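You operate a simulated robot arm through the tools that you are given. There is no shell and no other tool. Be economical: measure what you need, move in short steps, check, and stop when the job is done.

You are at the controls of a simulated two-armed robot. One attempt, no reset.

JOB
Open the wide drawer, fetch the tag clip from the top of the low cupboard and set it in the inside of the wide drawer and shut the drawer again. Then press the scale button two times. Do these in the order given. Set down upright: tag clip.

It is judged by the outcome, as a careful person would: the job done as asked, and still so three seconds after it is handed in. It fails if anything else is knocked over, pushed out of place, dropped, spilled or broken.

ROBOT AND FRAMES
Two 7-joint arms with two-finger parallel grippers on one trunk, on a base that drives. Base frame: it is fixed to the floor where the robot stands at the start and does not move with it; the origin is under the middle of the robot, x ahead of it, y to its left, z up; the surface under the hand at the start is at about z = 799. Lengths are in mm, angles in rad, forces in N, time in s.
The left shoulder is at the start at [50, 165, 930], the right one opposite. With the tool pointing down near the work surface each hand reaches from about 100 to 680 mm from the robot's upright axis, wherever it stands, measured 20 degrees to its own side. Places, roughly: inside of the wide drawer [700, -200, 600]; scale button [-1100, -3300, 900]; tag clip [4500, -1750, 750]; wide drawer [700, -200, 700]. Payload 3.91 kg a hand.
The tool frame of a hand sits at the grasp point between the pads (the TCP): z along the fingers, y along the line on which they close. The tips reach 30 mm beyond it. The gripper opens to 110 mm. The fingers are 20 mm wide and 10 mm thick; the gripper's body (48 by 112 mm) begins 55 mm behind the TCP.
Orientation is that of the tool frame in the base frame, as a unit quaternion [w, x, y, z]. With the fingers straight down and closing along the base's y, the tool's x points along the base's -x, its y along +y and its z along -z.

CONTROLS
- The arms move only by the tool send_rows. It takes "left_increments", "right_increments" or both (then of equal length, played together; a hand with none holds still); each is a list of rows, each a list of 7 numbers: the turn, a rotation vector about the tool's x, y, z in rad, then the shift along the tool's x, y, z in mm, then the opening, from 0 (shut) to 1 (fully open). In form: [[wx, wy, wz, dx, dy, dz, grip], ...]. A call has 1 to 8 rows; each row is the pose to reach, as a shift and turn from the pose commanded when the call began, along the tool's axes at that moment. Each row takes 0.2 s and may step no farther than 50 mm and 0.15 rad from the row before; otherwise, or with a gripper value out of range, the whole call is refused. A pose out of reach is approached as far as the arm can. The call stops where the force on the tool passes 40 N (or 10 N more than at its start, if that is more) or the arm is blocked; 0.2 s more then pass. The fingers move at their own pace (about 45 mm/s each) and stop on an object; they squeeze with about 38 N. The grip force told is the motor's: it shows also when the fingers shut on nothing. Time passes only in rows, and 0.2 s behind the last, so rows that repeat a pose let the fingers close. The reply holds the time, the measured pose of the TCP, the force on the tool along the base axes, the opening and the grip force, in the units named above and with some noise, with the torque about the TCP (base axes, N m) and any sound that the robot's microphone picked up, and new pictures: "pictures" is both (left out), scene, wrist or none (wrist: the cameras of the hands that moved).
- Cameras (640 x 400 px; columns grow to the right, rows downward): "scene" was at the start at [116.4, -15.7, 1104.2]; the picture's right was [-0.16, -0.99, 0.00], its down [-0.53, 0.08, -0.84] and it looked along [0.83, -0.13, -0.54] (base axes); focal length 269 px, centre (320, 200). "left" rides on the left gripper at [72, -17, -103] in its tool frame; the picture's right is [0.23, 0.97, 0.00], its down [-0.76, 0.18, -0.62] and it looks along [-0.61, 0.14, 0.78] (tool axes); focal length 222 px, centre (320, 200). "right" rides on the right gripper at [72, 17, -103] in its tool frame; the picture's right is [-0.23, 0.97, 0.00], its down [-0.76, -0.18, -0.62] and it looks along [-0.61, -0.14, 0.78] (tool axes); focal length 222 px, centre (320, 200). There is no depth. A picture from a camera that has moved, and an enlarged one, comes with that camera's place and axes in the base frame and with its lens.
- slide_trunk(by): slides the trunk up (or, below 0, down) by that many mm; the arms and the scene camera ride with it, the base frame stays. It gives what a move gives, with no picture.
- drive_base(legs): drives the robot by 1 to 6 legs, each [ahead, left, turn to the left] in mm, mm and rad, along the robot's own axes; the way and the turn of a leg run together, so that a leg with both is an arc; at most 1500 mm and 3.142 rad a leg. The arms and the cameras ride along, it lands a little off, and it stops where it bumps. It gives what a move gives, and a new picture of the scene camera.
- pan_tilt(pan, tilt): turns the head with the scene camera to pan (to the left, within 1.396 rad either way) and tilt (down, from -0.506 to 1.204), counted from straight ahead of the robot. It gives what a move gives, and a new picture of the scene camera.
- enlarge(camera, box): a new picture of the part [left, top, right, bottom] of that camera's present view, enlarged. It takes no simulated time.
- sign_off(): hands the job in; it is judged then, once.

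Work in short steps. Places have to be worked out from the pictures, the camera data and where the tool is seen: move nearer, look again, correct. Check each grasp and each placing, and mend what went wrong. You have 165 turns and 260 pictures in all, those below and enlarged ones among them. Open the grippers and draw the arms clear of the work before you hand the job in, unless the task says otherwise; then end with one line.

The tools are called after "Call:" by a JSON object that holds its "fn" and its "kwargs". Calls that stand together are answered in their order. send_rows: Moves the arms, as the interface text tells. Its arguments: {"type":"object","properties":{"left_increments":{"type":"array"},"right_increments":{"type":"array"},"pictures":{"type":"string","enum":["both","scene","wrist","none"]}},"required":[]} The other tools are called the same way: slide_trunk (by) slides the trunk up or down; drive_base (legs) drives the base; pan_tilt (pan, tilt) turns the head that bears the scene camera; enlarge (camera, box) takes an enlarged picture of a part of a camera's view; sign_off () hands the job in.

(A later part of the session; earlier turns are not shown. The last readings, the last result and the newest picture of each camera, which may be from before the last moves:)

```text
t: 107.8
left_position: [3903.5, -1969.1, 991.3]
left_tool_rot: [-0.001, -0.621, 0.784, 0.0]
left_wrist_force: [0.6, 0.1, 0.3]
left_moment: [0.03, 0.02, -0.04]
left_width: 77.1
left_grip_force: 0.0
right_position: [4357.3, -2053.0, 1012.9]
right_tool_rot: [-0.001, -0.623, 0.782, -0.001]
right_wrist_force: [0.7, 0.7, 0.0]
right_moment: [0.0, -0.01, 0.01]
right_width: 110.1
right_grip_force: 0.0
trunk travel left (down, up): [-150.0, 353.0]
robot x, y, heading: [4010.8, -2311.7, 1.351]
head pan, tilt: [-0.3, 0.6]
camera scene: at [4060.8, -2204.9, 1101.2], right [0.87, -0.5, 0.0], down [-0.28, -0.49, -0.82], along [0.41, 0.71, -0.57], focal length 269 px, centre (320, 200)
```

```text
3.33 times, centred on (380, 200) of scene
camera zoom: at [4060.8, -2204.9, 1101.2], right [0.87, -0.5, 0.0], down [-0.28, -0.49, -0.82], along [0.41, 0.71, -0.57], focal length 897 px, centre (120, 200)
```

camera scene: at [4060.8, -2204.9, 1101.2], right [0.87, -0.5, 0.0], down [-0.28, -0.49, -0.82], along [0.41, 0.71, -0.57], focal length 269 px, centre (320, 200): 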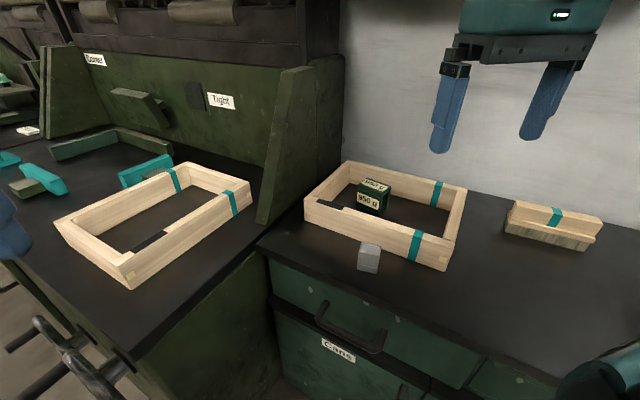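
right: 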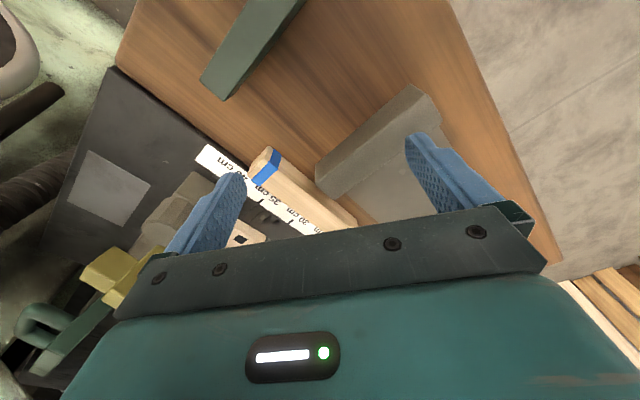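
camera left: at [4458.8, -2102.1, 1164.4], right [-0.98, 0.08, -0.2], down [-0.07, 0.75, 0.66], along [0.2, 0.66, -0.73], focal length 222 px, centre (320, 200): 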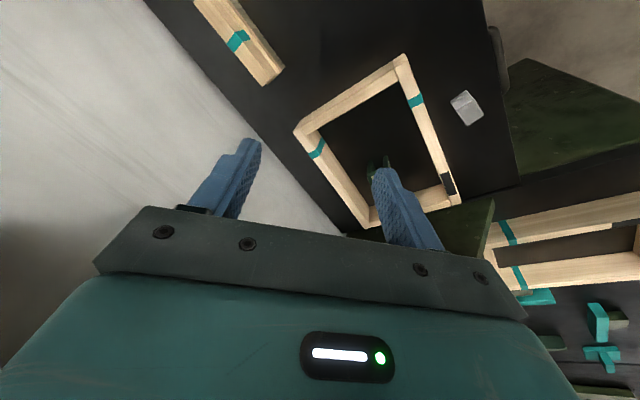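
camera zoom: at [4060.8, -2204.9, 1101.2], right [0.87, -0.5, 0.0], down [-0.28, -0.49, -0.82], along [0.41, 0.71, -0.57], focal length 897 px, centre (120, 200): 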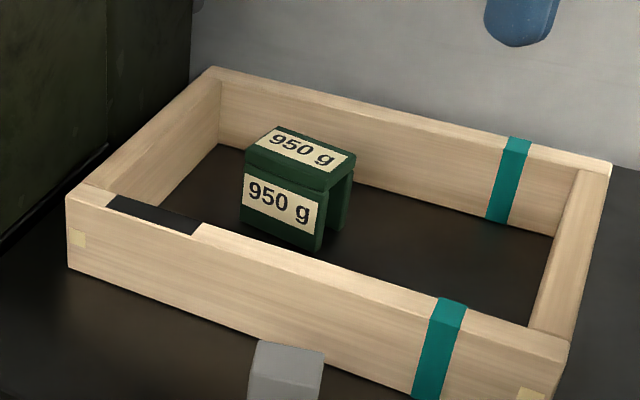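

The clip is confirmed near (4424, -1818) and aligned with the tray. I'll lower the right hand below the wall-cabinet level, turn it to close across the plates, and move over the clip.

Call:
{"fn": "send_rows", "kwargs": {"right_increments": [[0, 0, -0.126, 0, 0, 20, 0.7], [0, 0, -0.252, 0, 0, 40, 0.7], [0, 0, -0.378, 0, 0, 60, 0.7], [0, 0, -0.504, 0, 0, 80, 0.7], [0, 0, -0.63, 0, 0, 100, 0.7], [0, 0, -0.756, 0, 0, 115, 0.7], [0, 0, -0.756, 0, 0, 115, 0.7]], "pictures": "none"}}

Call:
{"fn": "send_rows", "kwargs": {"right_increments": [[0, 0, 0, -28, -30, 0, 0.7], [0, 0, 0, -56, -59, 0, 0.7], [0, 0, 0, -84, -88, 0, 0.7], [0, 0, 0, -110, -115, 0, 0.7], [0, 0, 0, -120, -130, 0, 0.7]], "pictures": "both"}}

```text
t: 109.4
left_position: [3902.4, -1969.7, 991.1]
left_tool_rot: [0.0, -0.621, 0.784, 0.002]
left_wrist_force: [-0.4, 0.0, 0.3]
left_moment: [0.03, 0.01, 0.0]
left_width: 77.0
left_grip_force: 0.0
right_position: [4356.6, -2053.4, 897.1]
right_tool_rot: [0.001, 0.868, -0.497, 0.0]
right_wrist_force: [1.0, 0.3, 0.3]
right_moment: [0.01, -0.02, -0.01]
right_width: 77.0
right_grip_force: 0.1
trunk travel left (down, up): [-150.0, 353.0]
robot x, y, heading: [4011.9, -2307.7, 1.353]
head pan, tilt: [-0.3, 0.6]
```

```text
t: 110.6
left_position: [3902.5, -1970.7, 992.3]
left_tool_rot: [0.0, -0.62, 0.785, 0.0]
left_wrist_force: [0.4, 0.0, -0.6]
left_moment: [-0.01, -0.02, 0.01]
left_width: 77.2
left_grip_force: 0.0
right_position: [4360.1, -1921.7, 892.9]
right_tool_rot: [0.001, 0.866, -0.5, 0.0]
right_wrist_force: [-1.2, -0.4, -0.3]
right_moment: [0.0, -0.01, 0.0]
right_width: 77.0
right_grip_force: 0.1
right hand out of reach, approached as far as the arm can: row 3, 4, 5
trunk travel left (down, up): [-150.0, 353.0]
robot x, y, heading: [4010.7, -2308.8, 1.349]
head pan, tilt: [-0.3, 0.6]
camera scene: at [4060.7, -2205.1, 1101.3], right [0.87, -0.5, 0.0], down [-0.28, -0.49, -0.83], along [0.41, 0.71, -0.56], focal length 269 px, centre (320, 200)
camera right: at [4380.1, -1993.5, 997.8], right [-0.96, -0.29, 0.0], down [-0.23, 0.75, 0.62], along [-0.18, 0.59, -0.78], focal length 222 px, centre (320, 200)
```

scene: 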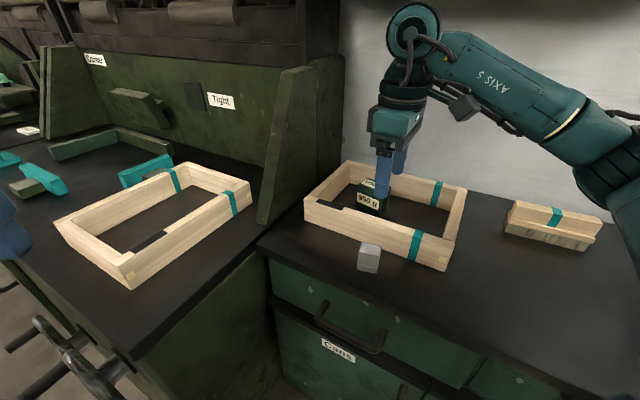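
right: 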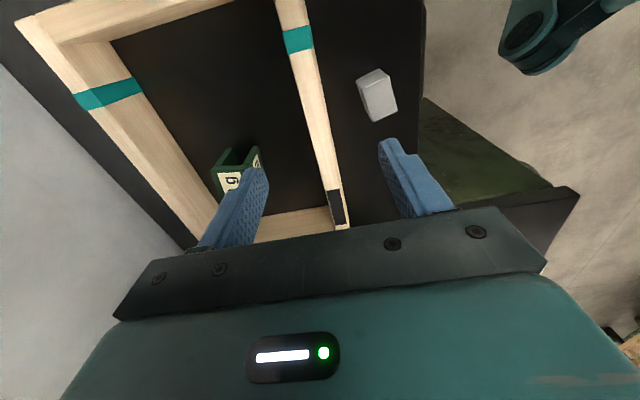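

This yaw is limiting again, so I'll turn the hand the other way and close across the clip's ends along the row. First the rotation at this height.

Call:
{"fn": "send_rows", "kwargs": {"right_increments": [[0, 0, 0.14, 5, 20, 0, 0.75], [0, 0, 0.28, 10, 40, 0, 0.75], [0, 0, 0.42, 10, 40, 0, 0.75], [0, 0, 0.56, 10, 40, 0, 0.75], [0, 0, 0.7, 10, 40, 0, 0.75], [0, 0, 0.84, 10, 40, 0, 0.75], [0, 0, 0.98, 10, 40, 0, 0.75], [0, 0, 1.12, 10, 40, 0, 0.75]], "pictures": "none"}}

Call:
{"fn": "send_rows", "kwargs": {"right_increments": [[0, 0, 0.14, 0, 0, 0, 0.75], [0, 0, 0.28, 0, 0, 0, 0.75], [0, 0, 0.42, 0, 0, 0, 0.75], [0, 0, 0.451, 0, 0, 0, 0.75]], "pictures": "none"}}

```text
t: 112.4
left_position: [3901.8, -1969.9, 992.3]
left_tool_rot: [0.0, -0.62, 0.784, 0.0]
left_wrist_force: [0.6, 0.2, 0.6]
left_moment: [-0.02, 0.02, 0.0]
left_width: 77.0
left_grip_force: 0.1
right_position: [4331.0, -1951.8, 892.8]
right_tool_rot: [0.0, -0.469, 0.883, -0.001]
right_wrist_force: [-0.1, 0.3, 0.6]
right_moment: [-0.01, -0.03, -0.03]
right_width: 82.3
right_grip_force: 0.0
trunk travel left (down, up): [-150.0, 353.0]
robot x, y, heading: [4010.5, -2308.2, 1.348]
head pan, tilt: [-0.3, 0.6]
```

```text
t: 113.4
left_position: [3902.2, -1970.2, 991.8]
left_tool_rot: [-0.001, -0.621, 0.784, 0.001]
left_wrist_force: [0.4, -0.5, -0.5]
left_moment: [0.01, 0.0, 0.01]
left_width: 76.9
left_grip_force: 0.0
right_position: [4330.5, -1953.5, 893.2]
right_tool_rot: [-0.001, -0.26, 0.966, -0.001]
right_wrist_force: [-0.1, -0.5, -1.0]
right_moment: [0.0, 0.03, 0.0]
right_width: 82.6
right_grip_force: 0.1
trunk travel left (down, up): [-150.0, 353.0]
robot x, y, heading: [4011.2, -2308.1, 1.352]
head pan, tilt: [-0.3, 0.6]
```

The orientation is now square to the clip and reachable. I'll move above it.

Call:
{"fn": "send_rows", "kwargs": {"right_increments": [[0, 0, 0, -37, 17, 0, 0.75], [0, 0, 0, -75, 35, 0, 0.75], [0, 0, 0, -112, 52, 0, 0.75], [0, 0, 0, -149, 70, 0, 0.75], [0, 0, 0, -149, 70, 0, 0.75]], "pictures": "both"}}

```text
t: 114.6
left_position: [3902.9, -1970.3, 991.7]
left_tool_rot: [-0.001, -0.62, 0.785, 0.0]
left_wrist_force: [0.4, 0.9, -0.5]
left_moment: [0.01, 0.02, -0.01]
left_width: 77.1
left_grip_force: 0.0
right_position: [4425.2, -1815.8, 891.5]
right_tool_rot: [-0.001, -0.262, 0.965, -0.001]
right_wrist_force: [0.4, 0.1, -0.5]
right_moment: [-0.02, 0.03, 0.02]
right_width: 82.6
right_grip_force: 0.0
trunk travel left (down, up): [-150.0, 353.0]
robot x, y, heading: [4010.2, -2307.7, 1.348]
head pan, tilt: [-0.3, 0.6]
camera scene: at [4060.7, -2205.0, 1101.3], right [0.87, -0.5, 0.0], down [-0.28, -0.49, -0.83], along [0.41, 0.71, -0.56], focal length 269 px, centre (320, 200)
camera right: at [4351.8, -1839.1, 995.8], right [-0.3, 0.96, 0.0], down [0.75, 0.23, 0.62], along [0.6, 0.18, -0.78], focal length 222 px, centre (320, 200)
```

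scene: 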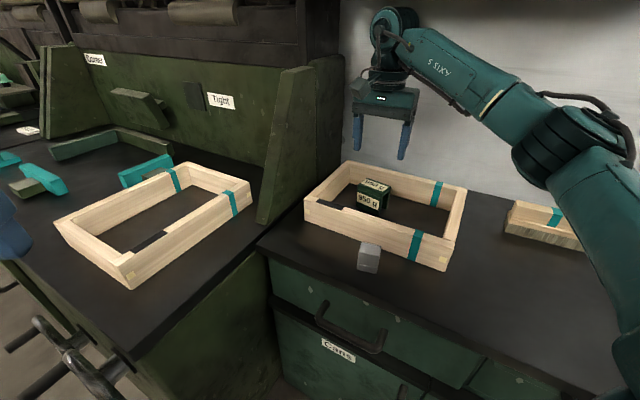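
right: 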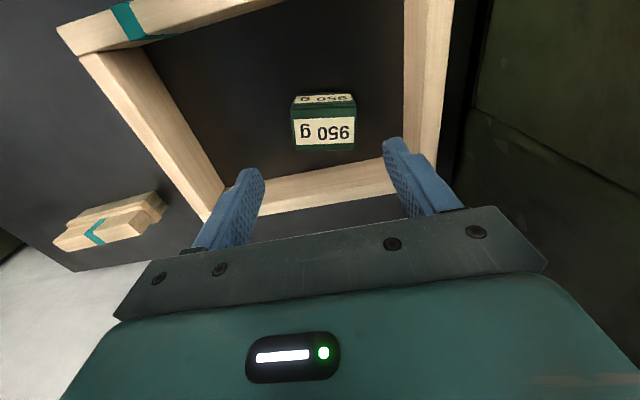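

Positioned above the clip. I'll zoom the wrist view to check its exact yaw before descending.

Call:
{"fn": "enlarge", "kwargs": {"camera": "right", "box": [260, 70, 400, 170]}}

```text
4.00 times, centred on (330, 120) of right
camera zoom: at [4351.8, -1839.1, 995.8], right [-0.3, 0.96, 0.0], down [0.75, 0.23, 0.62], along [0.6, 0.18, -0.78], focal length 888 px, centre (280, 520)
```

zoom: 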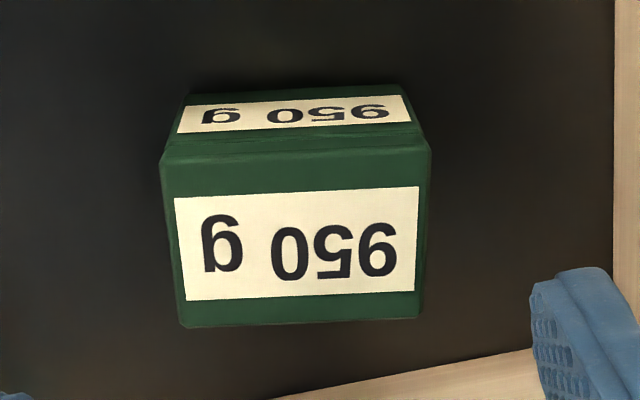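

The clip's yaw is about 10° off the tool, with its centre at (4429, -1811). I'll correct the yaw and descend around it.

Call:
{"fn": "send_rows", "kwargs": {"right_increments": [[0, 0, 0.09, -3, 1, 10, 0.75], [0, 0, 0.175, -6, 2, 20, 0.75], [0, 0, 0.175, -6, 2, 60, 0.75], [0, 0, 0.175, -6, 2, 70, 0.75]], "pictures": "both"}}

```text
t: 115.6
left_position: [3903.1, -1970.3, 991.1]
left_tool_rot: [-0.002, -0.62, 0.785, 0.0]
left_wrist_force: [-0.4, -0.5, -0.3]
left_moment: [-0.01, -0.02, 0.0]
left_width: 77.0
left_grip_force: 0.2
right_position: [4429.1, -1811.1, 822.3]
right_tool_rot: [-0.001, -0.175, 0.985, -0.001]
right_wrist_force: [-0.2, 0.8, 0.1]
right_moment: [-0.01, 0.01, -0.03]
right_width: 82.7
right_grip_force: 0.1
trunk travel left (down, up): [-150.0, 353.0]
robot x, y, heading: [4013.4, -2307.4, 1.35]
head pan, tilt: [-0.3, 0.6]
camera scene: at [4060.7, -2205.0, 1101.3], right [0.87, -0.5, 0.0], down [-0.28, -0.49, -0.82], along [0.41, 0.71, -0.57], focal length 269 px, centre (320, 200)
camera right: at [4353.8, -1821.6, 926.3], right [-0.12, 0.99, 0.0], down [0.78, 0.1, 0.62], along [0.62, 0.08, -0.78], focal length 222 px, centre (320, 200)
```

scene: 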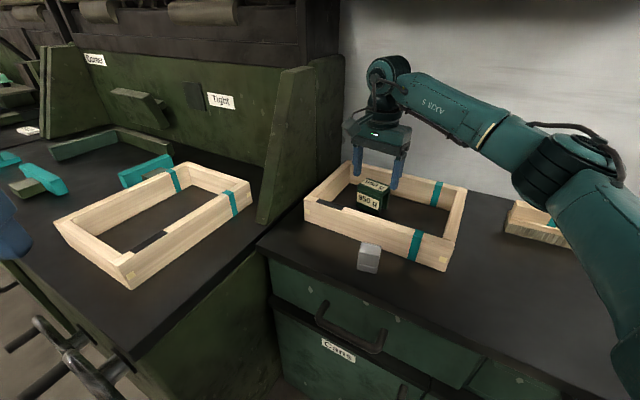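
right: 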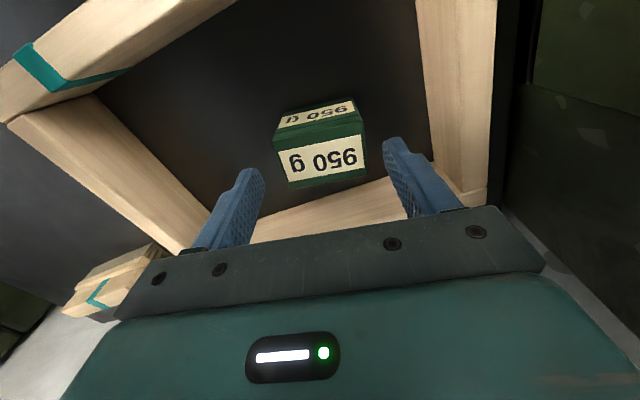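

Well aligned. I'll descend the last 49 mm and close.

Call:
{"fn": "send_rows", "kwargs": {"right_increments": [[0, 0, 0, 0, 2, 25, 0.75], [0, 0, 0, 0, 2, 49, 0.75], [0, 0, 0, 0, 2, 49, 0.3], [0, 0, 0, 0, 2, 49, 0.3], [0, 0, 0, 0, 2, 49, 0.3], [0, 0, 0, 0, 2, 49, 0.3]], "pictures": "both"}}

```text
t: 117.0
left_position: [3902.7, -1970.1, 993.3]
left_tool_rot: [-0.001, -0.62, 0.784, 0.0]
left_wrist_force: [0.5, 0.5, -0.2]
left_moment: [-0.01, 0.01, -0.02]
left_width: 77.1
left_grip_force: 0.0
right_position: [4428.4, -1810.5, 773.5]
right_tool_rot: [0.0, -0.176, 0.984, -0.001]
right_wrist_force: [0.0, -0.2, -0.3]
right_moment: [0.02, -0.04, 0.0]
right_width: 63.4
right_grip_force: 38.2
trunk travel left (down, up): [-150.0, 353.0]
robot x, y, heading: [4012.8, -2309.5, 1.351]
head pan, tilt: [-0.3, 0.6]
camera scene: at [4060.7, -2205.0, 1101.3], right [0.87, -0.5, 0.0], down [-0.28, -0.49, -0.83], along [0.41, 0.71, -0.56], focal length 269 px, centre (320, 200)
camera right: at [4352.8, -1819.8, 877.8], right [-0.12, 0.99, 0.0], down [0.78, 0.1, 0.62], along [0.62, 0.08, -0.78], focal length 222 px, centre (320, 200)
```

scene: 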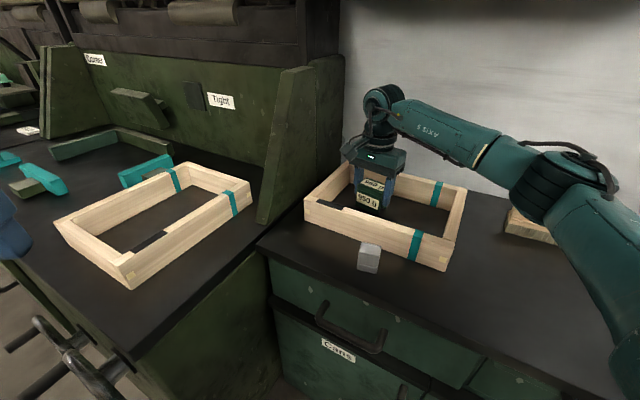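
right: 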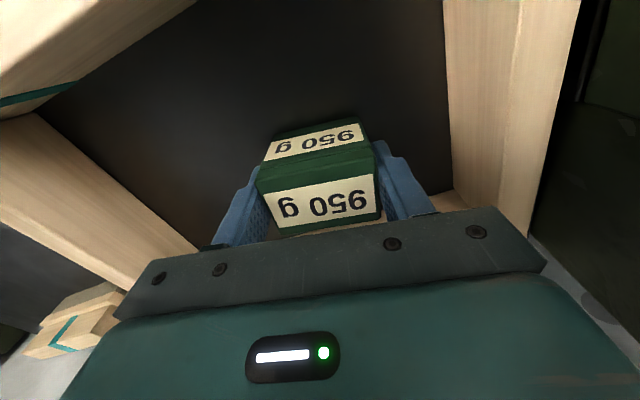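

Gripped at 63 mm with 38 N. I'll lift 90 mm and check it.

Call:
{"fn": "send_rows", "kwargs": {"right_increments": [[0, 0, 0, 0, 0, 0, 0.1], [0, 0, 0, 0, 0, -20, 0.1], [0, 0, 0, 0, 0, -50, 0.1], [0, 0, 0, 0, 0, -90, 0.1], [0, 0, 0, 0, 0, -90, 0.1]], "pictures": "both"}}

```text
t: 118.2
left_position: [3903.5, -1971.6, 991.7]
left_tool_rot: [-0.001, -0.62, 0.784, 0.001]
left_wrist_force: [0.5, 0.4, 0.9]
left_moment: [0.02, -0.01, 0.05]
left_width: 76.9
left_grip_force: 0.1
right_position: [4427.6, -1809.8, 862.0]
right_tool_rot: [0.0, -0.177, 0.984, -0.003]
right_wrist_force: [-0.8, -0.4, -0.8]
right_moment: [-0.02, 0.01, 0.01]
right_width: 63.4
right_grip_force: 38.1
trunk travel left (down, up): [-150.0, 353.0]
robot x, y, heading: [4013.8, -2306.3, 1.346]
head pan, tilt: [-0.3, 0.6]
camera scene: at [4060.6, -2205.1, 1101.3], right [0.87, -0.5, 0.0], down [-0.28, -0.49, -0.83], along [0.41, 0.71, -0.56], focal length 269 px, centre (320, 200)
camera right: at [4353.2, -1820.3, 967.2], right [-0.12, 0.99, 0.0], down [0.78, 0.1, 0.62], along [0.62, 0.07, -0.78], focal length 222 px, centre (320, 200)
```

scene: 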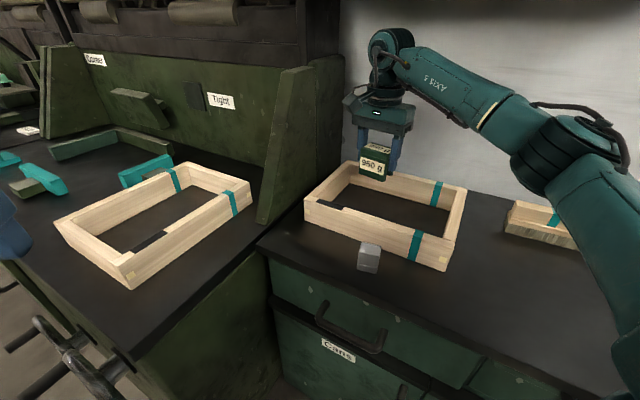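
right: 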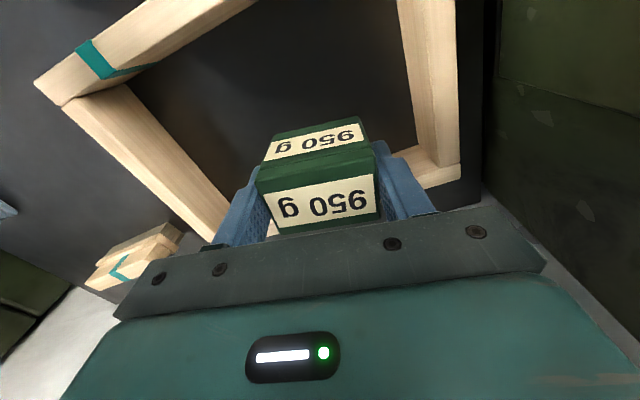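

The clip is held upright and level, and the tray is undisturbed. I'll draw it back toward me and turn the hand to neutral.

Call:
{"fn": "send_rows", "kwargs": {"right_increments": [[0, 0, -0.12, 30, -25, 0, 0.1], [0, 0, -0.24, 60, -50, 0, 0.1], [0, 0, -0.36, 90, -76, -10, 0.1], [0, 0, -0.48, 120, -101, -30, 0.1], [0, 0, -0.6, 150, -127, -50, 0.1], [0, 0, -0.72, 178, -152, -70, 0.1], [0, 0, -0.84, 178, -152, -90, 0.1]], "pictures": "none"}}

Call:
{"fn": "drive_base", "kwargs": {"legs": [[-190, 145, 0]]}}

```text
t: 119.8
left_position: [3902.3, -1971.7, 991.2]
left_tool_rot: [-0.001, -0.62, 0.785, 0.002]
left_wrist_force: [-0.4, -0.1, -0.4]
left_moment: [0.01, 0.01, -0.02]
left_width: 77.0
left_grip_force: 0.0
right_position: [4312.9, -2014.5, 955.6]
right_tool_rot: [-0.001, -0.564, 0.826, 0.0]
right_wrist_force: [-0.6, -0.4, -0.6]
right_moment: [0.0, 0.03, 0.01]
right_width: 63.3
right_grip_force: 38.1
trunk travel left (down, up): [-150.0, 353.0]
robot x, y, heading: [4011.9, -2304.2, 1.348]
head pan, tilt: [-0.3, 0.6]
```

```text
t: 121.7
left_position: [3721.7, -2120.6, 991.5]
left_tool_rot: [-0.001, -0.621, 0.784, 0.001]
left_wrist_force: [0.3, 0.2, 0.6]
left_moment: [0.0, -0.01, -0.01]
left_width: 77.2
left_grip_force: 0.1
right_position: [4131.0, -2164.8, 955.1]
right_tool_rot: [-0.002, -0.561, 0.828, -0.001]
right_wrist_force: [0.3, 0.7, -1.4]
right_moment: [-0.02, -0.01, 0.0]
right_width: 63.2
right_grip_force: 38.4
trunk travel left (down, up): [-150.0, 353.0]
robot x, y, heading: [3826.9, -2458.8, 1.347]
head pan, tilt: [-0.3, 0.6]
camera scene: at [3878.2, -2356.0, 1101.3], right [0.87, -0.5, 0.0], down [-0.28, -0.49, -0.83], along [0.41, 0.71, -0.56], focal length 269 px, centre (320, 200)
```

scene: 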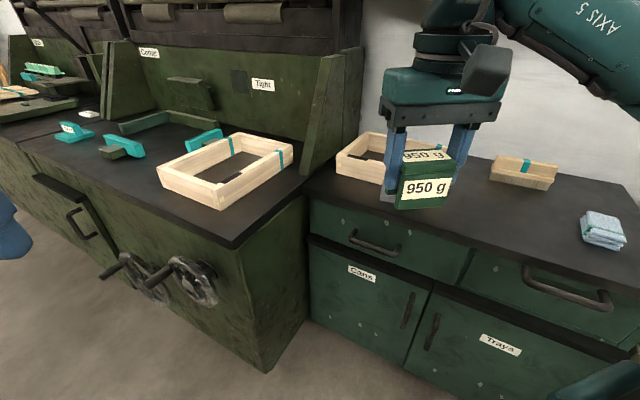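

All other items are in place. I'll back into the corridor, turn to face along it, and reverse along the row with the clip held close.

Call:
{"fn": "drive_base", "kwargs": {"legs": [[-160, 170, 0], [0, 0, -1.19], [0, 0, -1.19]]}}

Call:
{"fn": "pan_tilt", "kwargs": {"pan": -0.2, "tilt": 0.5}}

```text
t: 129.8
left_position: [3939.6, -2746.1, 992.2]
left_tool_rot: [-0.001, 0.497, 0.868, 0.001]
left_wrist_force: [0.7, 0.2, -0.4]
left_moment: [0.0, 0.0, 0.03]
left_width: 77.0
left_grip_force: 0.0
right_position: [3612.4, -2998.3, 955.3]
right_tool_rot: [-0.001, 0.56, 0.828, 0.001]
right_wrist_force: [0.0, 0.1, -0.8]
right_moment: [0.04, -0.04, 0.02]
right_width: 63.4
right_grip_force: 38.6
trunk travel left (down, up): [-150.0, 353.0]
robot x, y, heading: [3626.3, -2580.2, -1.032]
head pan, tilt: [-0.3, 0.6]
camera scene: at [3662.1, -2689.7, 1101.3], right [-0.97, -0.24, 0.0], down [-0.13, 0.55, -0.83], along [0.2, -0.8, -0.56], focal length 269 px, centre (320, 200)
```

scene: 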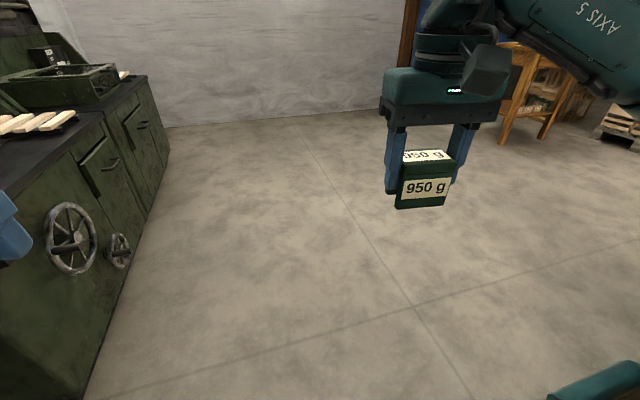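

```text
t: 130.5
left_position: [3939.5, -2747.5, 991.8]
left_tool_rot: [-0.001, 0.497, 0.868, 0.001]
left_wrist_force: [0.6, 0.0, 0.5]
left_moment: [0.02, 0.02, -0.01]
left_width: 77.0
left_grip_force: 0.0
right_position: [3611.5, -2998.7, 954.8]
right_tool_rot: [0.0, 0.56, 0.829, 0.001]
right_wrist_force: [-0.1, 0.4, -0.2]
right_moment: [0.01, 0.0, -0.01]
right_width: 63.5
right_grip_force: 38.2
trunk travel left (down, up): [-150.0, 353.0]
robot x, y, heading: [3626.3, -2578.9, -1.033]
head pan, tilt: [-0.201, 0.499]
camera scene: at [3671.4, -2689.7, 1110.3], right [-0.94, -0.33, 0.0], down [-0.16, 0.45, -0.88], along [0.29, -0.83, -0.48], focal length 269 px, centre (320, 200)
```

scene: 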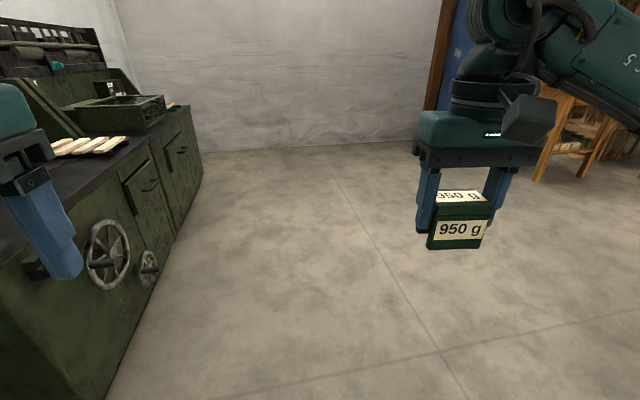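

Position is on plan, with about 500 mm to the table on my right. I'll reverse along the corridor.

Call:
{"fn": "drive_base", "kwargs": {"legs": [[-1450, 0, 0], [-1400, 0, 0]]}}

Call:
{"fn": "pan_tilt", "kwargs": {"pan": -1.35, "tilt": 0.45}}

```text
t: 144.3
left_position: [2466.5, -300.4, 991.4]
left_tool_rot: [-0.001, 0.499, 0.867, 0.001]
left_wrist_force: [-0.4, -0.1, -0.2]
left_moment: [-0.02, -0.01, -0.03]
left_width: 77.1
left_grip_force: 0.1
right_position: [2138.6, -552.3, 955.7]
right_tool_rot: [-0.001, 0.56, 0.828, 0.0]
right_wrist_force: [0.0, -0.2, -0.1]
right_moment: [-0.02, 0.02, -0.01]
right_width: 62.9
right_grip_force: 38.3
trunk travel left (down, up): [-150.0, 353.0]
robot x, y, heading: [2153.6, -129.8, -1.034]
head pan, tilt: [-0.201, 0.499]
camera scene: at [2199.1, -242.3, 1110.4], right [-0.94, -0.33, 0.0], down [-0.16, 0.45, -0.88], along [0.29, -0.83, -0.48], focal length 269 px, centre (320, 200)
```

scene: 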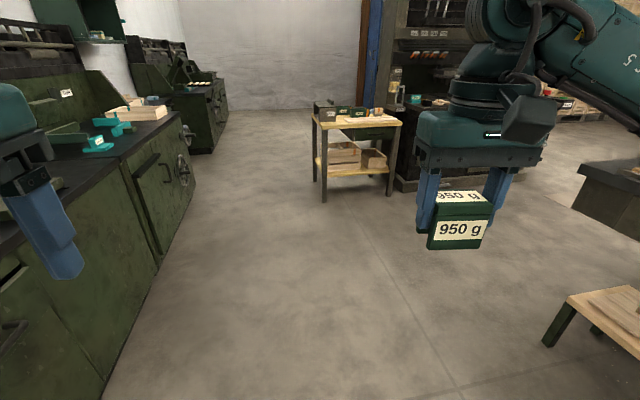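

```text
t: 145.6
left_position: [2466.9, -300.6, 992.0]
left_tool_rot: [0.0, 0.499, 0.867, 0.002]
left_wrist_force: [-0.3, 0.7, -0.2]
left_moment: [-0.02, 0.0, 0.0]
left_width: 77.1
left_grip_force: 0.1
right_position: [2137.9, -550.4, 955.5]
right_tool_rot: [-0.001, 0.56, 0.828, 0.001]
right_wrist_force: [0.4, -0.2, 0.3]
right_moment: [0.02, 0.0, -0.01]
right_width: 63.5
right_grip_force: 37.4
trunk travel left (down, up): [-150.0, 353.0]
robot x, y, heading: [2152.8, -130.5, -1.033]
head pan, tilt: [-1.349, 0.45]
camera scene: at [2102.4, -219.7, 1114.8], right [-0.69, 0.73, 0.0], down [0.32, 0.3, -0.9], along [-0.65, -0.62, -0.44], focal length 269 px, centre (320, 200)
```

scene: 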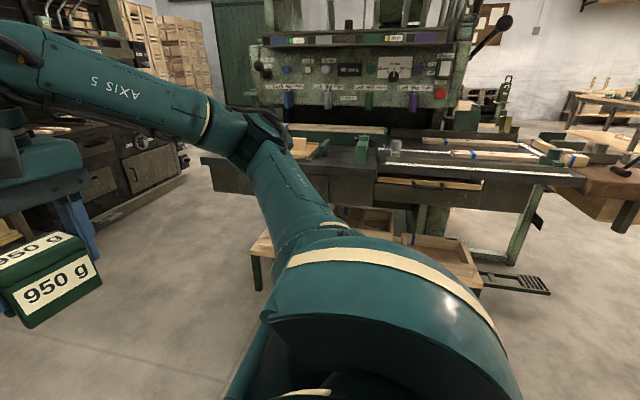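

The path behind is as expected, and the drawer is visible at the far right. I'll finish reversing, then strafe right to face the drawer.

Call:
{"fn": "drive_base", "kwargs": {"legs": [[-1480, 0, 0], [0, -800, 0]]}}

Call:
{"fn": "pan_tilt", "kwargs": {"pan": -0.6, "tilt": 0.7}}

```text
t: 160.1
left_position: [1005.5, 563.8, 991.6]
left_tool_rot: [0.0, 0.501, 0.865, 0.002]
left_wrist_force: [-0.5, 0.1, -0.6]
left_moment: [0.0, 0.02, 0.01]
left_width: 77.0
left_grip_force: 0.0
right_position: [677.9, 315.5, 954.7]
right_tool_rot: [-0.001, 0.563, 0.826, 0.001]
right_wrist_force: [0.1, -1.0, -1.1]
right_moment: [0.03, -0.01, 0.0]
right_width: 63.1
right_grip_force: 38.1
trunk travel left (down, up): [-150.0, 353.0]
robot x, y, heading: [697.2, 735.8, -1.044]
head pan, tilt: [-1.349, 0.45]
camera scene: at [643.1, 647.0, 1114.8], right [-0.68, 0.73, 0.0], down [0.32, 0.3, -0.9], along [-0.66, -0.61, -0.44], focal length 269 px, centre (320, 200)
```

scene: 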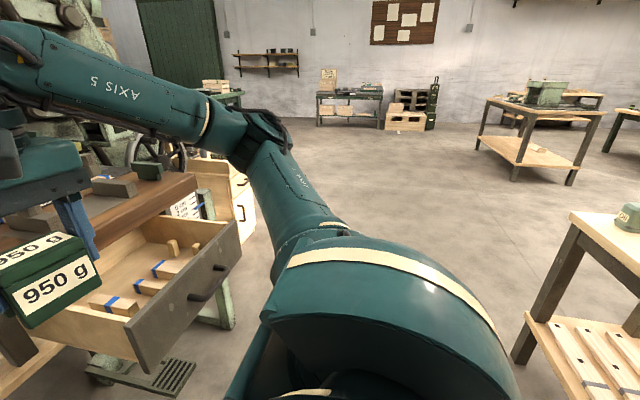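

```text
t: 161.2
left_position: [1006.9, 563.1, 992.6]
left_tool_rot: [0.0, 0.501, 0.866, 0.001]
left_wrist_force: [-0.3, -0.3, 0.1]
left_moment: [0.01, 0.0, -0.02]
left_width: 76.8
left_grip_force: 0.1
right_position: [677.6, 316.1, 955.3]
right_tool_rot: [0.0, 0.563, 0.827, 0.0]
right_wrist_force: [-0.8, 0.5, -1.3]
right_moment: [-0.01, 0.02, 0.0]
right_width: 63.3
right_grip_force: 37.6
trunk travel left (down, up): [-150.0, 353.0]
robot x, y, heading: [695.2, 734.7, -1.039]
head pan, tilt: [-0.6, 0.7]
camera scene: at [704.2, 625.0, 1092.7], right [-1.0, 0.07, 0.0], down [0.05, 0.64, -0.77], along [-0.05, -0.76, -0.64], focal length 269 px, centre (320, 200)
```

scene: 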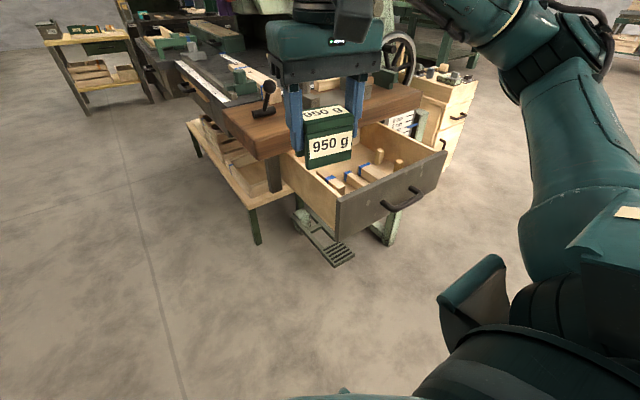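

The drawer is as I left it. I'll strafe another 340 mm right to bring it straight in front.

Call:
{"fn": "drive_base", "kwargs": {"legs": [[0, -340, 0]]}}

Call:
{"fn": "pan_tilt", "kwargs": {"pan": -0.35, "tilt": 0.85}}

```text
t: 164.8
left_position: [714.3, 389.7, 992.0]
left_tool_rot: [0.0, 0.5, 0.866, 0.002]
left_wrist_force: [-0.5, 0.2, 0.0]
left_moment: [0.01, 0.01, -0.01]
left_width: 77.1
left_grip_force: 0.1
right_position: [384.8, 144.0, 955.2]
right_tool_rot: [-0.001, 0.563, 0.827, 0.0]
right_wrist_force: [-0.4, 0.9, -0.6]
right_moment: [0.05, -0.02, 0.01]
right_width: 63.3
right_grip_force: 37.9
trunk travel left (down, up): [-150.0, 353.0]
robot x, y, heading: [404.5, 566.9, -1.042]
head pan, tilt: [-0.6, 0.7]
camera scene: at [410.7, 452.8, 1092.6], right [-1.0, 0.07, 0.0], down [0.04, 0.64, -0.76], along [-0.05, -0.76, -0.64], focal length 269 px, centre (320, 200)
```

scene: 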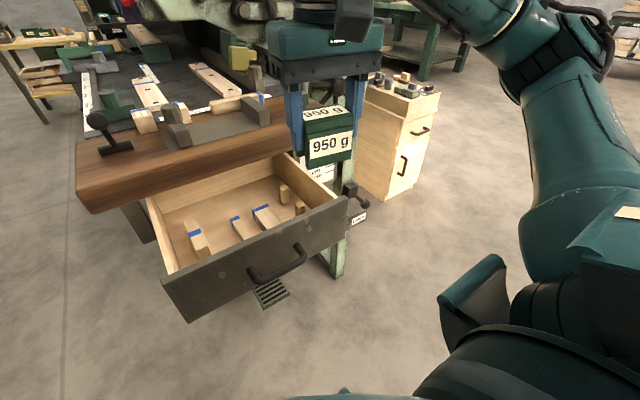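

```text
t: 165.5
left_position: [713.2, 392.4, 991.7]
left_tool_rot: [-0.001, 0.501, 0.866, 0.002]
left_wrist_force: [0.4, 0.4, -0.1]
left_moment: [0.02, 0.01, 0.0]
left_width: 77.1
left_grip_force: 0.1
right_position: [384.4, 142.4, 955.1]
right_tool_rot: [-0.002, 0.563, 0.826, 0.001]
right_wrist_force: [0.1, 0.4, -0.6]
right_moment: [0.03, 0.03, 0.0]
right_width: 63.4
right_grip_force: 37.8
trunk travel left (down, up): [-150.0, 353.0]
robot x, y, heading: [400.3, 566.1, -1.041]
head pan, tilt: [-0.351, 0.85]
camera scene: at [430.6, 460.6, 1080.4], right [-0.98, -0.18, 0.0], down [-0.13, 0.74, -0.66], along [0.12, -0.65, -0.75], focal length 269 px, centre (320, 200)
```

scene: 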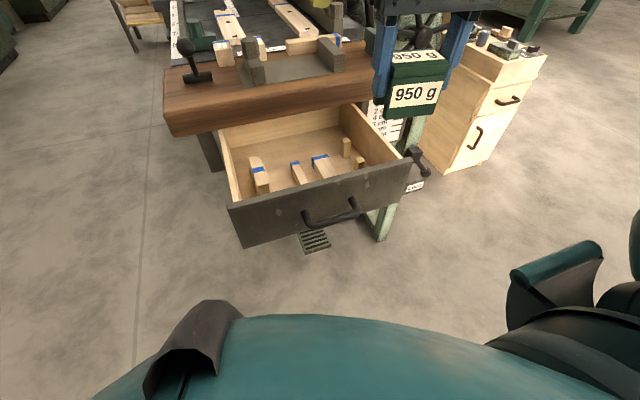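

The drawer is straight ahead. I'll zoom in on the inside to choose a free spot.

Call:
{"fn": "enlarge", "kwargs": {"camera": "scene", "box": [200, 80, 430, 250]}}

```text
2.35 times, centred on (315, 165) of scene
camera zoom: at [430.6, 460.6, 1080.4], right [-0.98, -0.18, 0.0], down [-0.13, 0.74, -0.66], along [0.12, -0.65, -0.75], focal length 633 px, centre (332, 282)
```

zoom: 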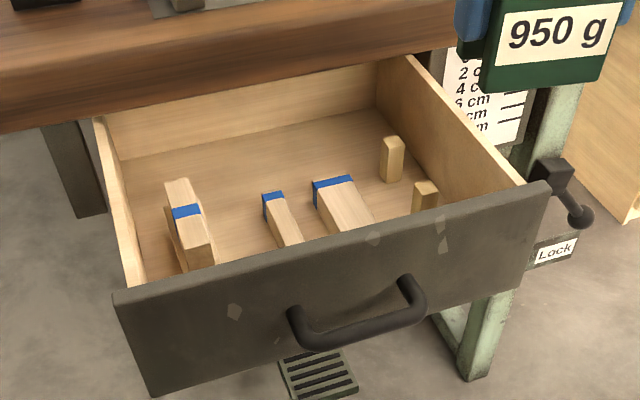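

The drawer floor is near z≈635. The front-left area looks free, but the drawer front hides part of it, so I'll raise the trunk to look down into it.

Call:
{"fn": "slide_trunk", "kwargs": {"by": 300}}

Call:
{"fn": "pan_tilt", "kwargs": {"pan": -0.2, "tilt": 1.0}}

Call:
{"fn": "enlarge", "kwargs": {"camera": "scene", "box": [220, 60, 460, 240]}}

```text
t: 168.5
left_position: [713.6, 392.3, 1292.0]
left_tool_rot: [0.0, 0.501, 0.866, 0.001]
left_wrist_force: [-0.3, -1.2, -0.1]
left_moment: [0.01, -0.02, -0.05]
left_width: 77.3
left_grip_force: 0.1
right_position: [384.0, 143.1, 1254.9]
right_tool_rot: [-0.001, 0.563, 0.827, 0.0]
right_wrist_force: [1.2, -0.7, -0.5]
right_moment: [0.02, 0.0, 0.0]
right_width: 63.3
right_grip_force: 37.7
trunk travel left (down, up): [-450.0, 53.0]
robot x, y, heading: [402.2, 565.6, -1.042]
head pan, tilt: [-0.351, 0.85]
```

```text
t: 169.2
left_position: [714.1, 391.0, 1292.0]
left_tool_rot: [0.0, 0.501, 0.865, 0.002]
left_wrist_force: [-0.5, -0.5, -0.5]
left_moment: [0.02, 0.01, 0.02]
left_width: 77.2
left_grip_force: 0.1
right_position: [382.9, 143.6, 1256.0]
right_tool_rot: [0.0, 0.562, 0.827, 0.0]
right_wrist_force: [0.0, -0.3, -0.3]
right_moment: [-0.02, 0.04, -0.05]
right_width: 63.4
right_grip_force: 38.1
trunk travel left (down, up): [-450.0, 53.0]
robot x, y, heading: [403.4, 566.7, -1.045]
head pan, tilt: [-0.201, 1.0]
camera scene: at [439.2, 471.6, 1369.3], right [-0.95, -0.32, 0.0], down [-0.27, 0.8, -0.54], along [0.17, -0.51, -0.84], focal length 269 px, centre (320, 200)
```

scene: 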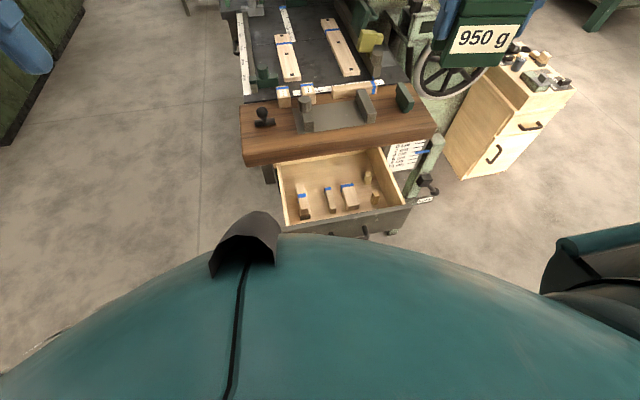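

```text
2.22 times, centred on (340, 150) of scene
camera zoom: at [439.2, 471.6, 1369.3], right [-0.95, -0.32, 0.0], down [-0.27, 0.8, -0.54], along [0.17, -0.51, -0.84], focal length 598 px, centre (276, 311)
```

zoom: 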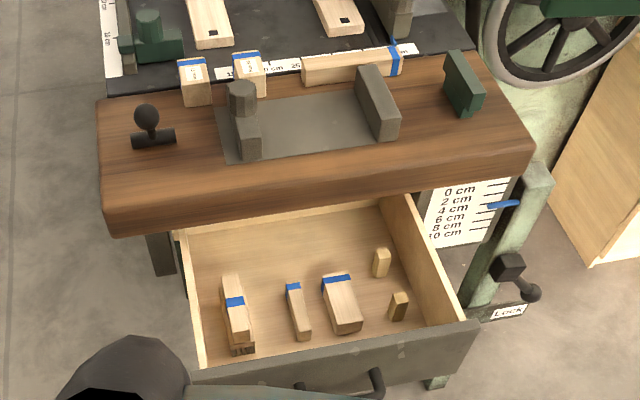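

The strip behind the blocks, around e=335, n=35 (x≈574, y≈-56), is free. I'll lower the trunk again and bring the clip over it.

Call:
{"fn": "slide_trunk", "kwargs": {"by": -300}}

Call:
{"fn": "send_rows", "kwargs": {"right_increments": [[0, 0, -0.03, -37, 15, 0, 0.1], [0, 0, -0.06, -73, 30, 0, 0.1], [0, 0, -0.09, -110, 45, 0, 0.1], [0, 0, -0.12, -146, 60, 0, 0.1], [0, 0, -0.16, -183, 75, 0, 0.1], [0, 0, -0.16, -219, 90, 20, 0.1], [0, 0, -0.16, -255, 105, 50, 0.1], [0, 0, -0.16, -255, 105, 60, 0.1]], "pictures": "both"}}

```text
t: 172.2
left_position: [714.5, 392.7, 992.4]
left_tool_rot: [0.0, 0.501, 0.865, 0.001]
left_wrist_force: [0.5, 1.0, -0.1]
left_moment: [0.01, 0.0, 0.03]
left_width: 77.0
left_grip_force: 0.0
right_position: [384.7, 143.3, 955.6]
right_tool_rot: [0.0, 0.563, 0.826, 0.0]
right_wrist_force: [0.3, -0.4, 0.1]
right_moment: [0.03, -0.02, 0.01]
right_width: 63.2
right_grip_force: 38.4
trunk travel left (down, up): [-150.0, 353.0]
robot x, y, heading: [399.2, 566.1, -1.041]
head pan, tilt: [-0.201, 1.0]
```

```text
t: 174.0
left_position: [712.9, 391.1, 992.0]
left_tool_rot: [0.0, 0.501, 0.865, 0.001]
left_wrist_force: [-0.2, 0.5, 0.5]
left_moment: [0.01, 0.01, -0.01]
left_width: 76.9
left_grip_force: 0.0
right_position: [576.2, -55.5, 894.2]
right_tool_rot: [-0.001, 0.494, 0.87, 0.0]
right_wrist_force: [-0.1, -0.8, -1.2]
right_moment: [0.05, -0.02, -0.02]
right_width: 63.2
right_grip_force: 37.8
trunk travel left (down, up): [-150.0, 353.0]
robot x, y, heading: [397.6, 566.0, -1.044]
head pan, tilt: [-0.201, 1.0]
camera scene: at [439.3, 471.6, 1069.3], right [-0.95, -0.32, 0.0], down [-0.27, 0.8, -0.54], along [0.17, -0.51, -0.84], focal length 269 px, centre (320, 200)
camera right: at [552.5, 14.7, 998.4], right [0.95, 0.3, 0.0], down [0.24, -0.75, 0.62], along [0.19, -0.59, -0.78], focal length 222 px, centre (320, 200)
```

scene: 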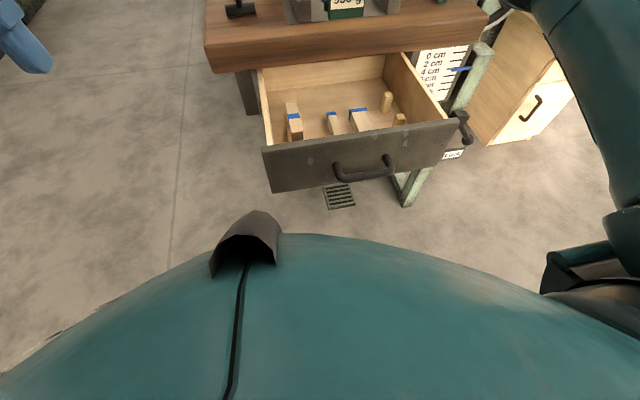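
right: 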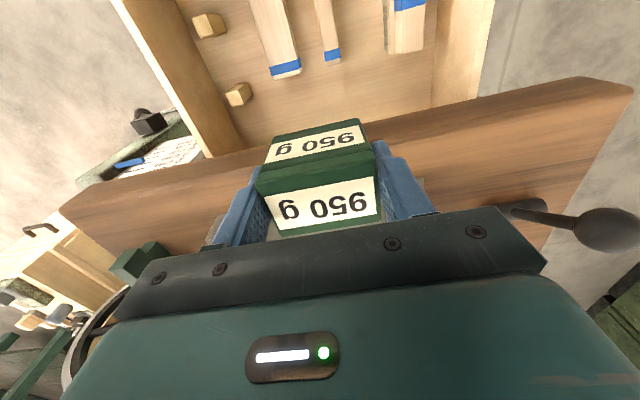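

Measured block ends are at n≈71 and the clip's near edge is at n≈56. I'll nudge 6 mm toward me and descend carefully.

Call:
{"fn": "send_rows", "kwargs": {"right_increments": [[0, 0, 0, 6, 0, 30, 0.1], [0, 0, 0, 6, 0, 65, 0.1], [0, 0, 0, 6, 0, 100, 0.1], [0, 0, 0, 6, 0, 130, 0.1], [0, 0, 0, 6, 0, 160, 0.1], [0, 0, 0, 6, 0, 180, 0.1]], "pictures": "both"}}

```text
t: 175.4
left_position: [712.6, 393.4, 992.9]
left_tool_rot: [0.0, 0.501, 0.866, 0.001]
left_wrist_force: [0.6, 0.5, -0.1]
left_moment: [-0.01, 0.0, 0.03]
left_width: 76.9
left_grip_force: 0.1
right_position: [575.8, -52.8, 739.9]
right_tool_rot: [0.014, 0.495, 0.869, -0.004]
right_wrist_force: [-1.2, 3.4, 15.0]
right_moment: [-0.69, -0.12, -0.02]
right_width: 63.3
right_grip_force: 37.6
trunk travel left (down, up): [-150.0, 353.0]
robot x, y, heading: [402.4, 567.0, -1.04]
head pan, tilt: [-0.201, 1.0]
stopped in row 6 (right hand): the force on the tool passed its limit at 52 N (the readings are from after the stop); the commanded pose is now the measured one
camera scene: at [438.6, 473.3, 1069.6], right [-0.95, -0.32, 0.0], down [-0.27, 0.8, -0.54], along [0.18, -0.51, -0.84], focal length 269 px, centre (320, 200)
camera right: at [549.2, 19.1, 841.9], right [0.95, 0.3, 0.01], down [0.22, -0.73, 0.64], along [0.2, -0.61, -0.77], focal length 222 px, centre (320, 200)
```

scene: 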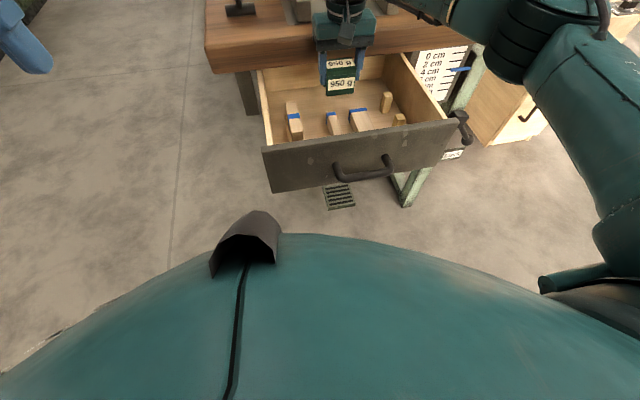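
right: 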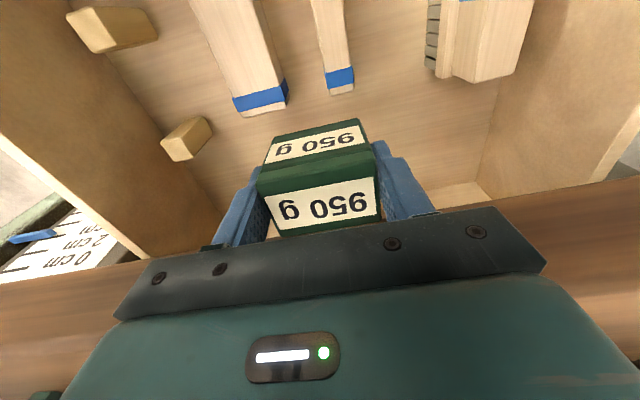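

The hand body caught the bench edge at z≈740, because the strip is too close to the overhang. I'll raise it, correct the small tilt, and move over the front-left strip instead.

Call:
{"fn": "send_rows", "kwargs": {"right_increments": [[0.003, 0.014, 0, 3, 0, -40, 0.1], [0.007, 0.028, 0, 3, 0, -80, 0.1], [0.007, 0.028, 0, 40, 15, -110, 0.1], [0.007, 0.028, 0, 80, 32, -110, 0.1], [0.007, 0.028, 0, 120, 50, -110, 0.1], [0.007, 0.028, 0, 153, 67, -110, 0.1], [0.007, 0.028, 0, 153, 67, -110, 0.1]], "pictures": "both"}}

```text
t: 177.0
left_position: [714.2, 390.4, 991.9]
left_tool_rot: [-0.001, 0.5, 0.866, 0.002]
left_wrist_force: [-0.5, 0.0, 0.5]
left_moment: [0.0, 0.0, 0.0]
left_width: 77.0
left_grip_force: 0.0
right_position: [552.3, 114.8, 840.7]
right_tool_rot: [-0.005, 0.496, 0.869, 0.002]
right_wrist_force: [0.5, -0.2, -1.1]
right_moment: [-0.01, -0.03, -0.02]
right_width: 63.4
right_grip_force: 38.0
trunk travel left (down, up): [-150.0, 353.0]
robot x, y, heading: [402.1, 563.6, -1.041]
head pan, tilt: [-0.201, 1.0]
camera scene: at [439.1, 471.7, 1069.3], right [-0.95, -0.32, 0.0], down [-0.27, 0.8, -0.54], along [0.17, -0.51, -0.84], focal length 269 px, centre (320, 200)
camera right: at [529.5, 183.6, 946.2], right [0.95, 0.3, 0.0], down [0.24, -0.75, 0.62], along [0.18, -0.59, -0.79], focal length 222 px, centre (320, 200)
```

scene: 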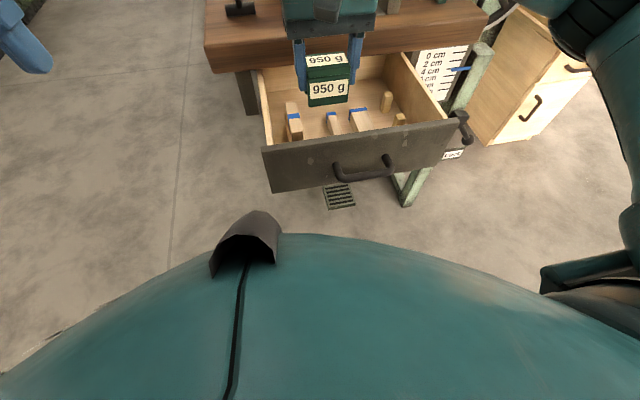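
right: 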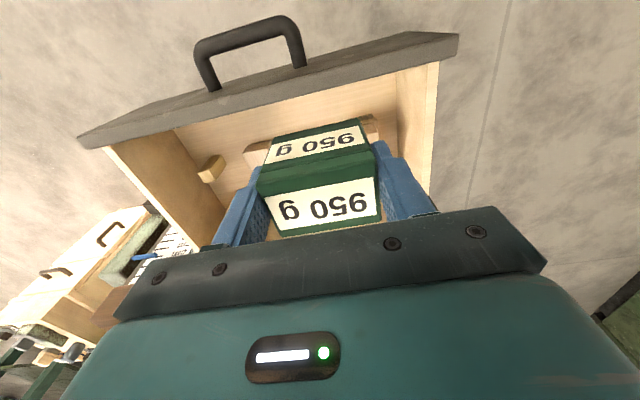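

The strip between block ends (n≈155–163) and the drawer front (n≈221) fits the 43 mm deep clip. I'll shift to e≈385, n≈185 and descend to just above the floor.

Call:
{"fn": "send_rows", "kwargs": {"right_increments": [[-0.002, -0.01, 0, -8, -18, 20, 0.1], [-0.002, -0.01, 0, -8, -18, 55, 0.1], [-0.002, -0.01, 0, -8, -18, 90, 0.1], [-0.002, -0.01, 0, -8, -18, 120, 0.1], [-0.002, -0.01, 0, -8, -18, 135, 0.1]], "pictures": "both"}}

```text
t: 178.2
left_position: [713.5, 392.4, 991.6]
left_tool_rot: [0.0, 0.5, 0.866, 0.002]
left_wrist_force: [0.7, -0.5, 0.4]
left_moment: [0.01, 0.0, -0.01]
left_width: 77.1
left_grip_force: 0.1
right_position: [539.3, 98.8, 707.0]
right_tool_rot: [0.001, 0.496, 0.868, 0.0]
right_wrist_force: [0.5, 0.3, -0.9]
right_moment: [0.03, 0.01, -0.02]
right_width: 63.7
right_grip_force: 38.0
trunk travel left (down, up): [-150.0, 353.0]
robot x, y, heading: [401.0, 564.3, -1.039]
head pan, tilt: [-0.201, 1.0]
camera scene: at [439.1, 471.6, 1069.3], right [-0.95, -0.32, 0.0], down [-0.27, 0.8, -0.54], along [0.17, -0.51, -0.84], focal length 269 px, centre (320, 200)
camera right: at [516.9, 169.1, 811.2], right [0.95, 0.3, 0.0], down [0.23, -0.75, 0.62], along [0.19, -0.6, -0.78], focal length 222 px, centre (320, 200)
```

scene: 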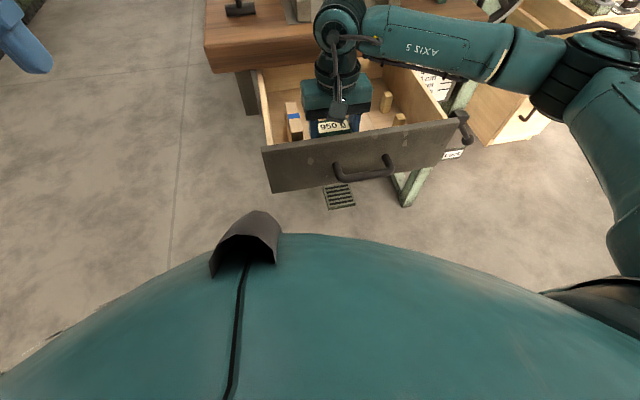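
right: 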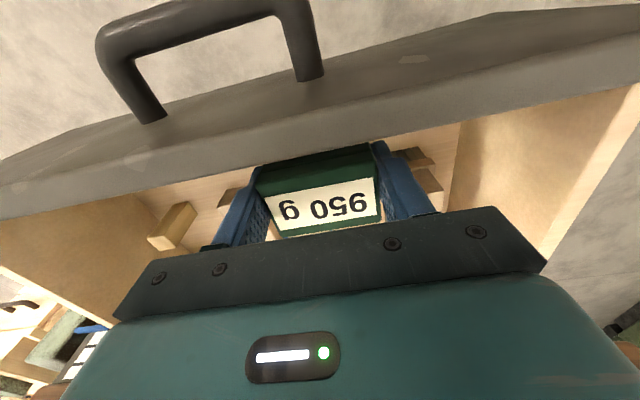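

No contact with the clip bottom at about z 661. I'll lower it slowly.

Call:
{"fn": "send_rows", "kwargs": {"right_increments": [[0, 0, 0, 0, 0, 5, 0.1], [0, 0, 0, 0, 0, 10, 0.1], [0, 0, 0, 0, 0, 14, 0.1], [0, 0, 0, 0, 0, 14, 0.1]], "pictures": "none"}}

Call:
{"fn": "send_rows", "kwargs": {"right_increments": [[0, 0, 0, 0, 0, 3, 0.1], [0, 0, 0, 0, 0, 6, 0.1], [0, 0, 0, 0, 0, 8, 0.1], [0, 0, 0, 0, 0, 8, 0.1]], "pictures": "wrist"}}

```text
t: 179.2
left_position: [713.0, 391.5, 993.1]
left_tool_rot: [0.0, 0.501, 0.866, 0.001]
left_wrist_force: [0.3, 0.3, 0.4]
left_moment: [-0.02, -0.02, 0.0]
left_width: 77.1
left_grip_force: 0.0
right_position: [539.3, 99.9, 693.4]
right_tool_rot: [0.002, 0.495, 0.869, 0.0]
right_wrist_force: [0.1, 0.3, -1.2]
right_moment: [0.02, -0.02, 0.0]
right_width: 63.3
right_grip_force: 38.3
trunk travel left (down, up): [-150.0, 353.0]
robot x, y, heading: [404.7, 564.1, -1.041]
head pan, tilt: [-0.201, 1.0]
```

```text
t: 180.2
left_position: [713.1, 392.3, 991.9]
left_tool_rot: [0.0, 0.501, 0.866, 0.001]
left_wrist_force: [-0.5, -0.2, -0.5]
left_moment: [0.01, -0.01, -0.01]
left_width: 77.3
left_grip_force: 0.2
right_position: [540.5, 98.5, 685.1]
right_tool_rot: [0.001, 0.496, 0.868, -0.001]
right_wrist_force: [-0.3, 0.4, -0.5]
right_moment: [-0.01, -0.01, 0.0]
right_width: 63.6
right_grip_force: 38.0
trunk travel left (down, up): [-150.0, 353.0]
robot x, y, heading: [404.0, 560.9, -1.04]
head pan, tilt: [-0.201, 1.0]
camera right: at [517.0, 168.7, 788.8], right [0.95, 0.3, 0.0], down [0.23, -0.75, 0.62], along [0.19, -0.59, -0.78], focal length 222 px, centre (320, 200)
```

right: 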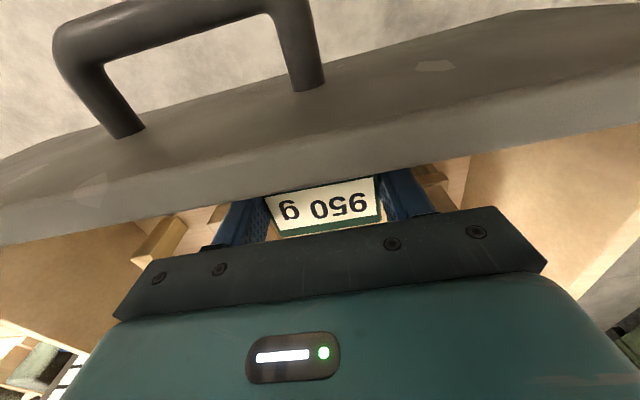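

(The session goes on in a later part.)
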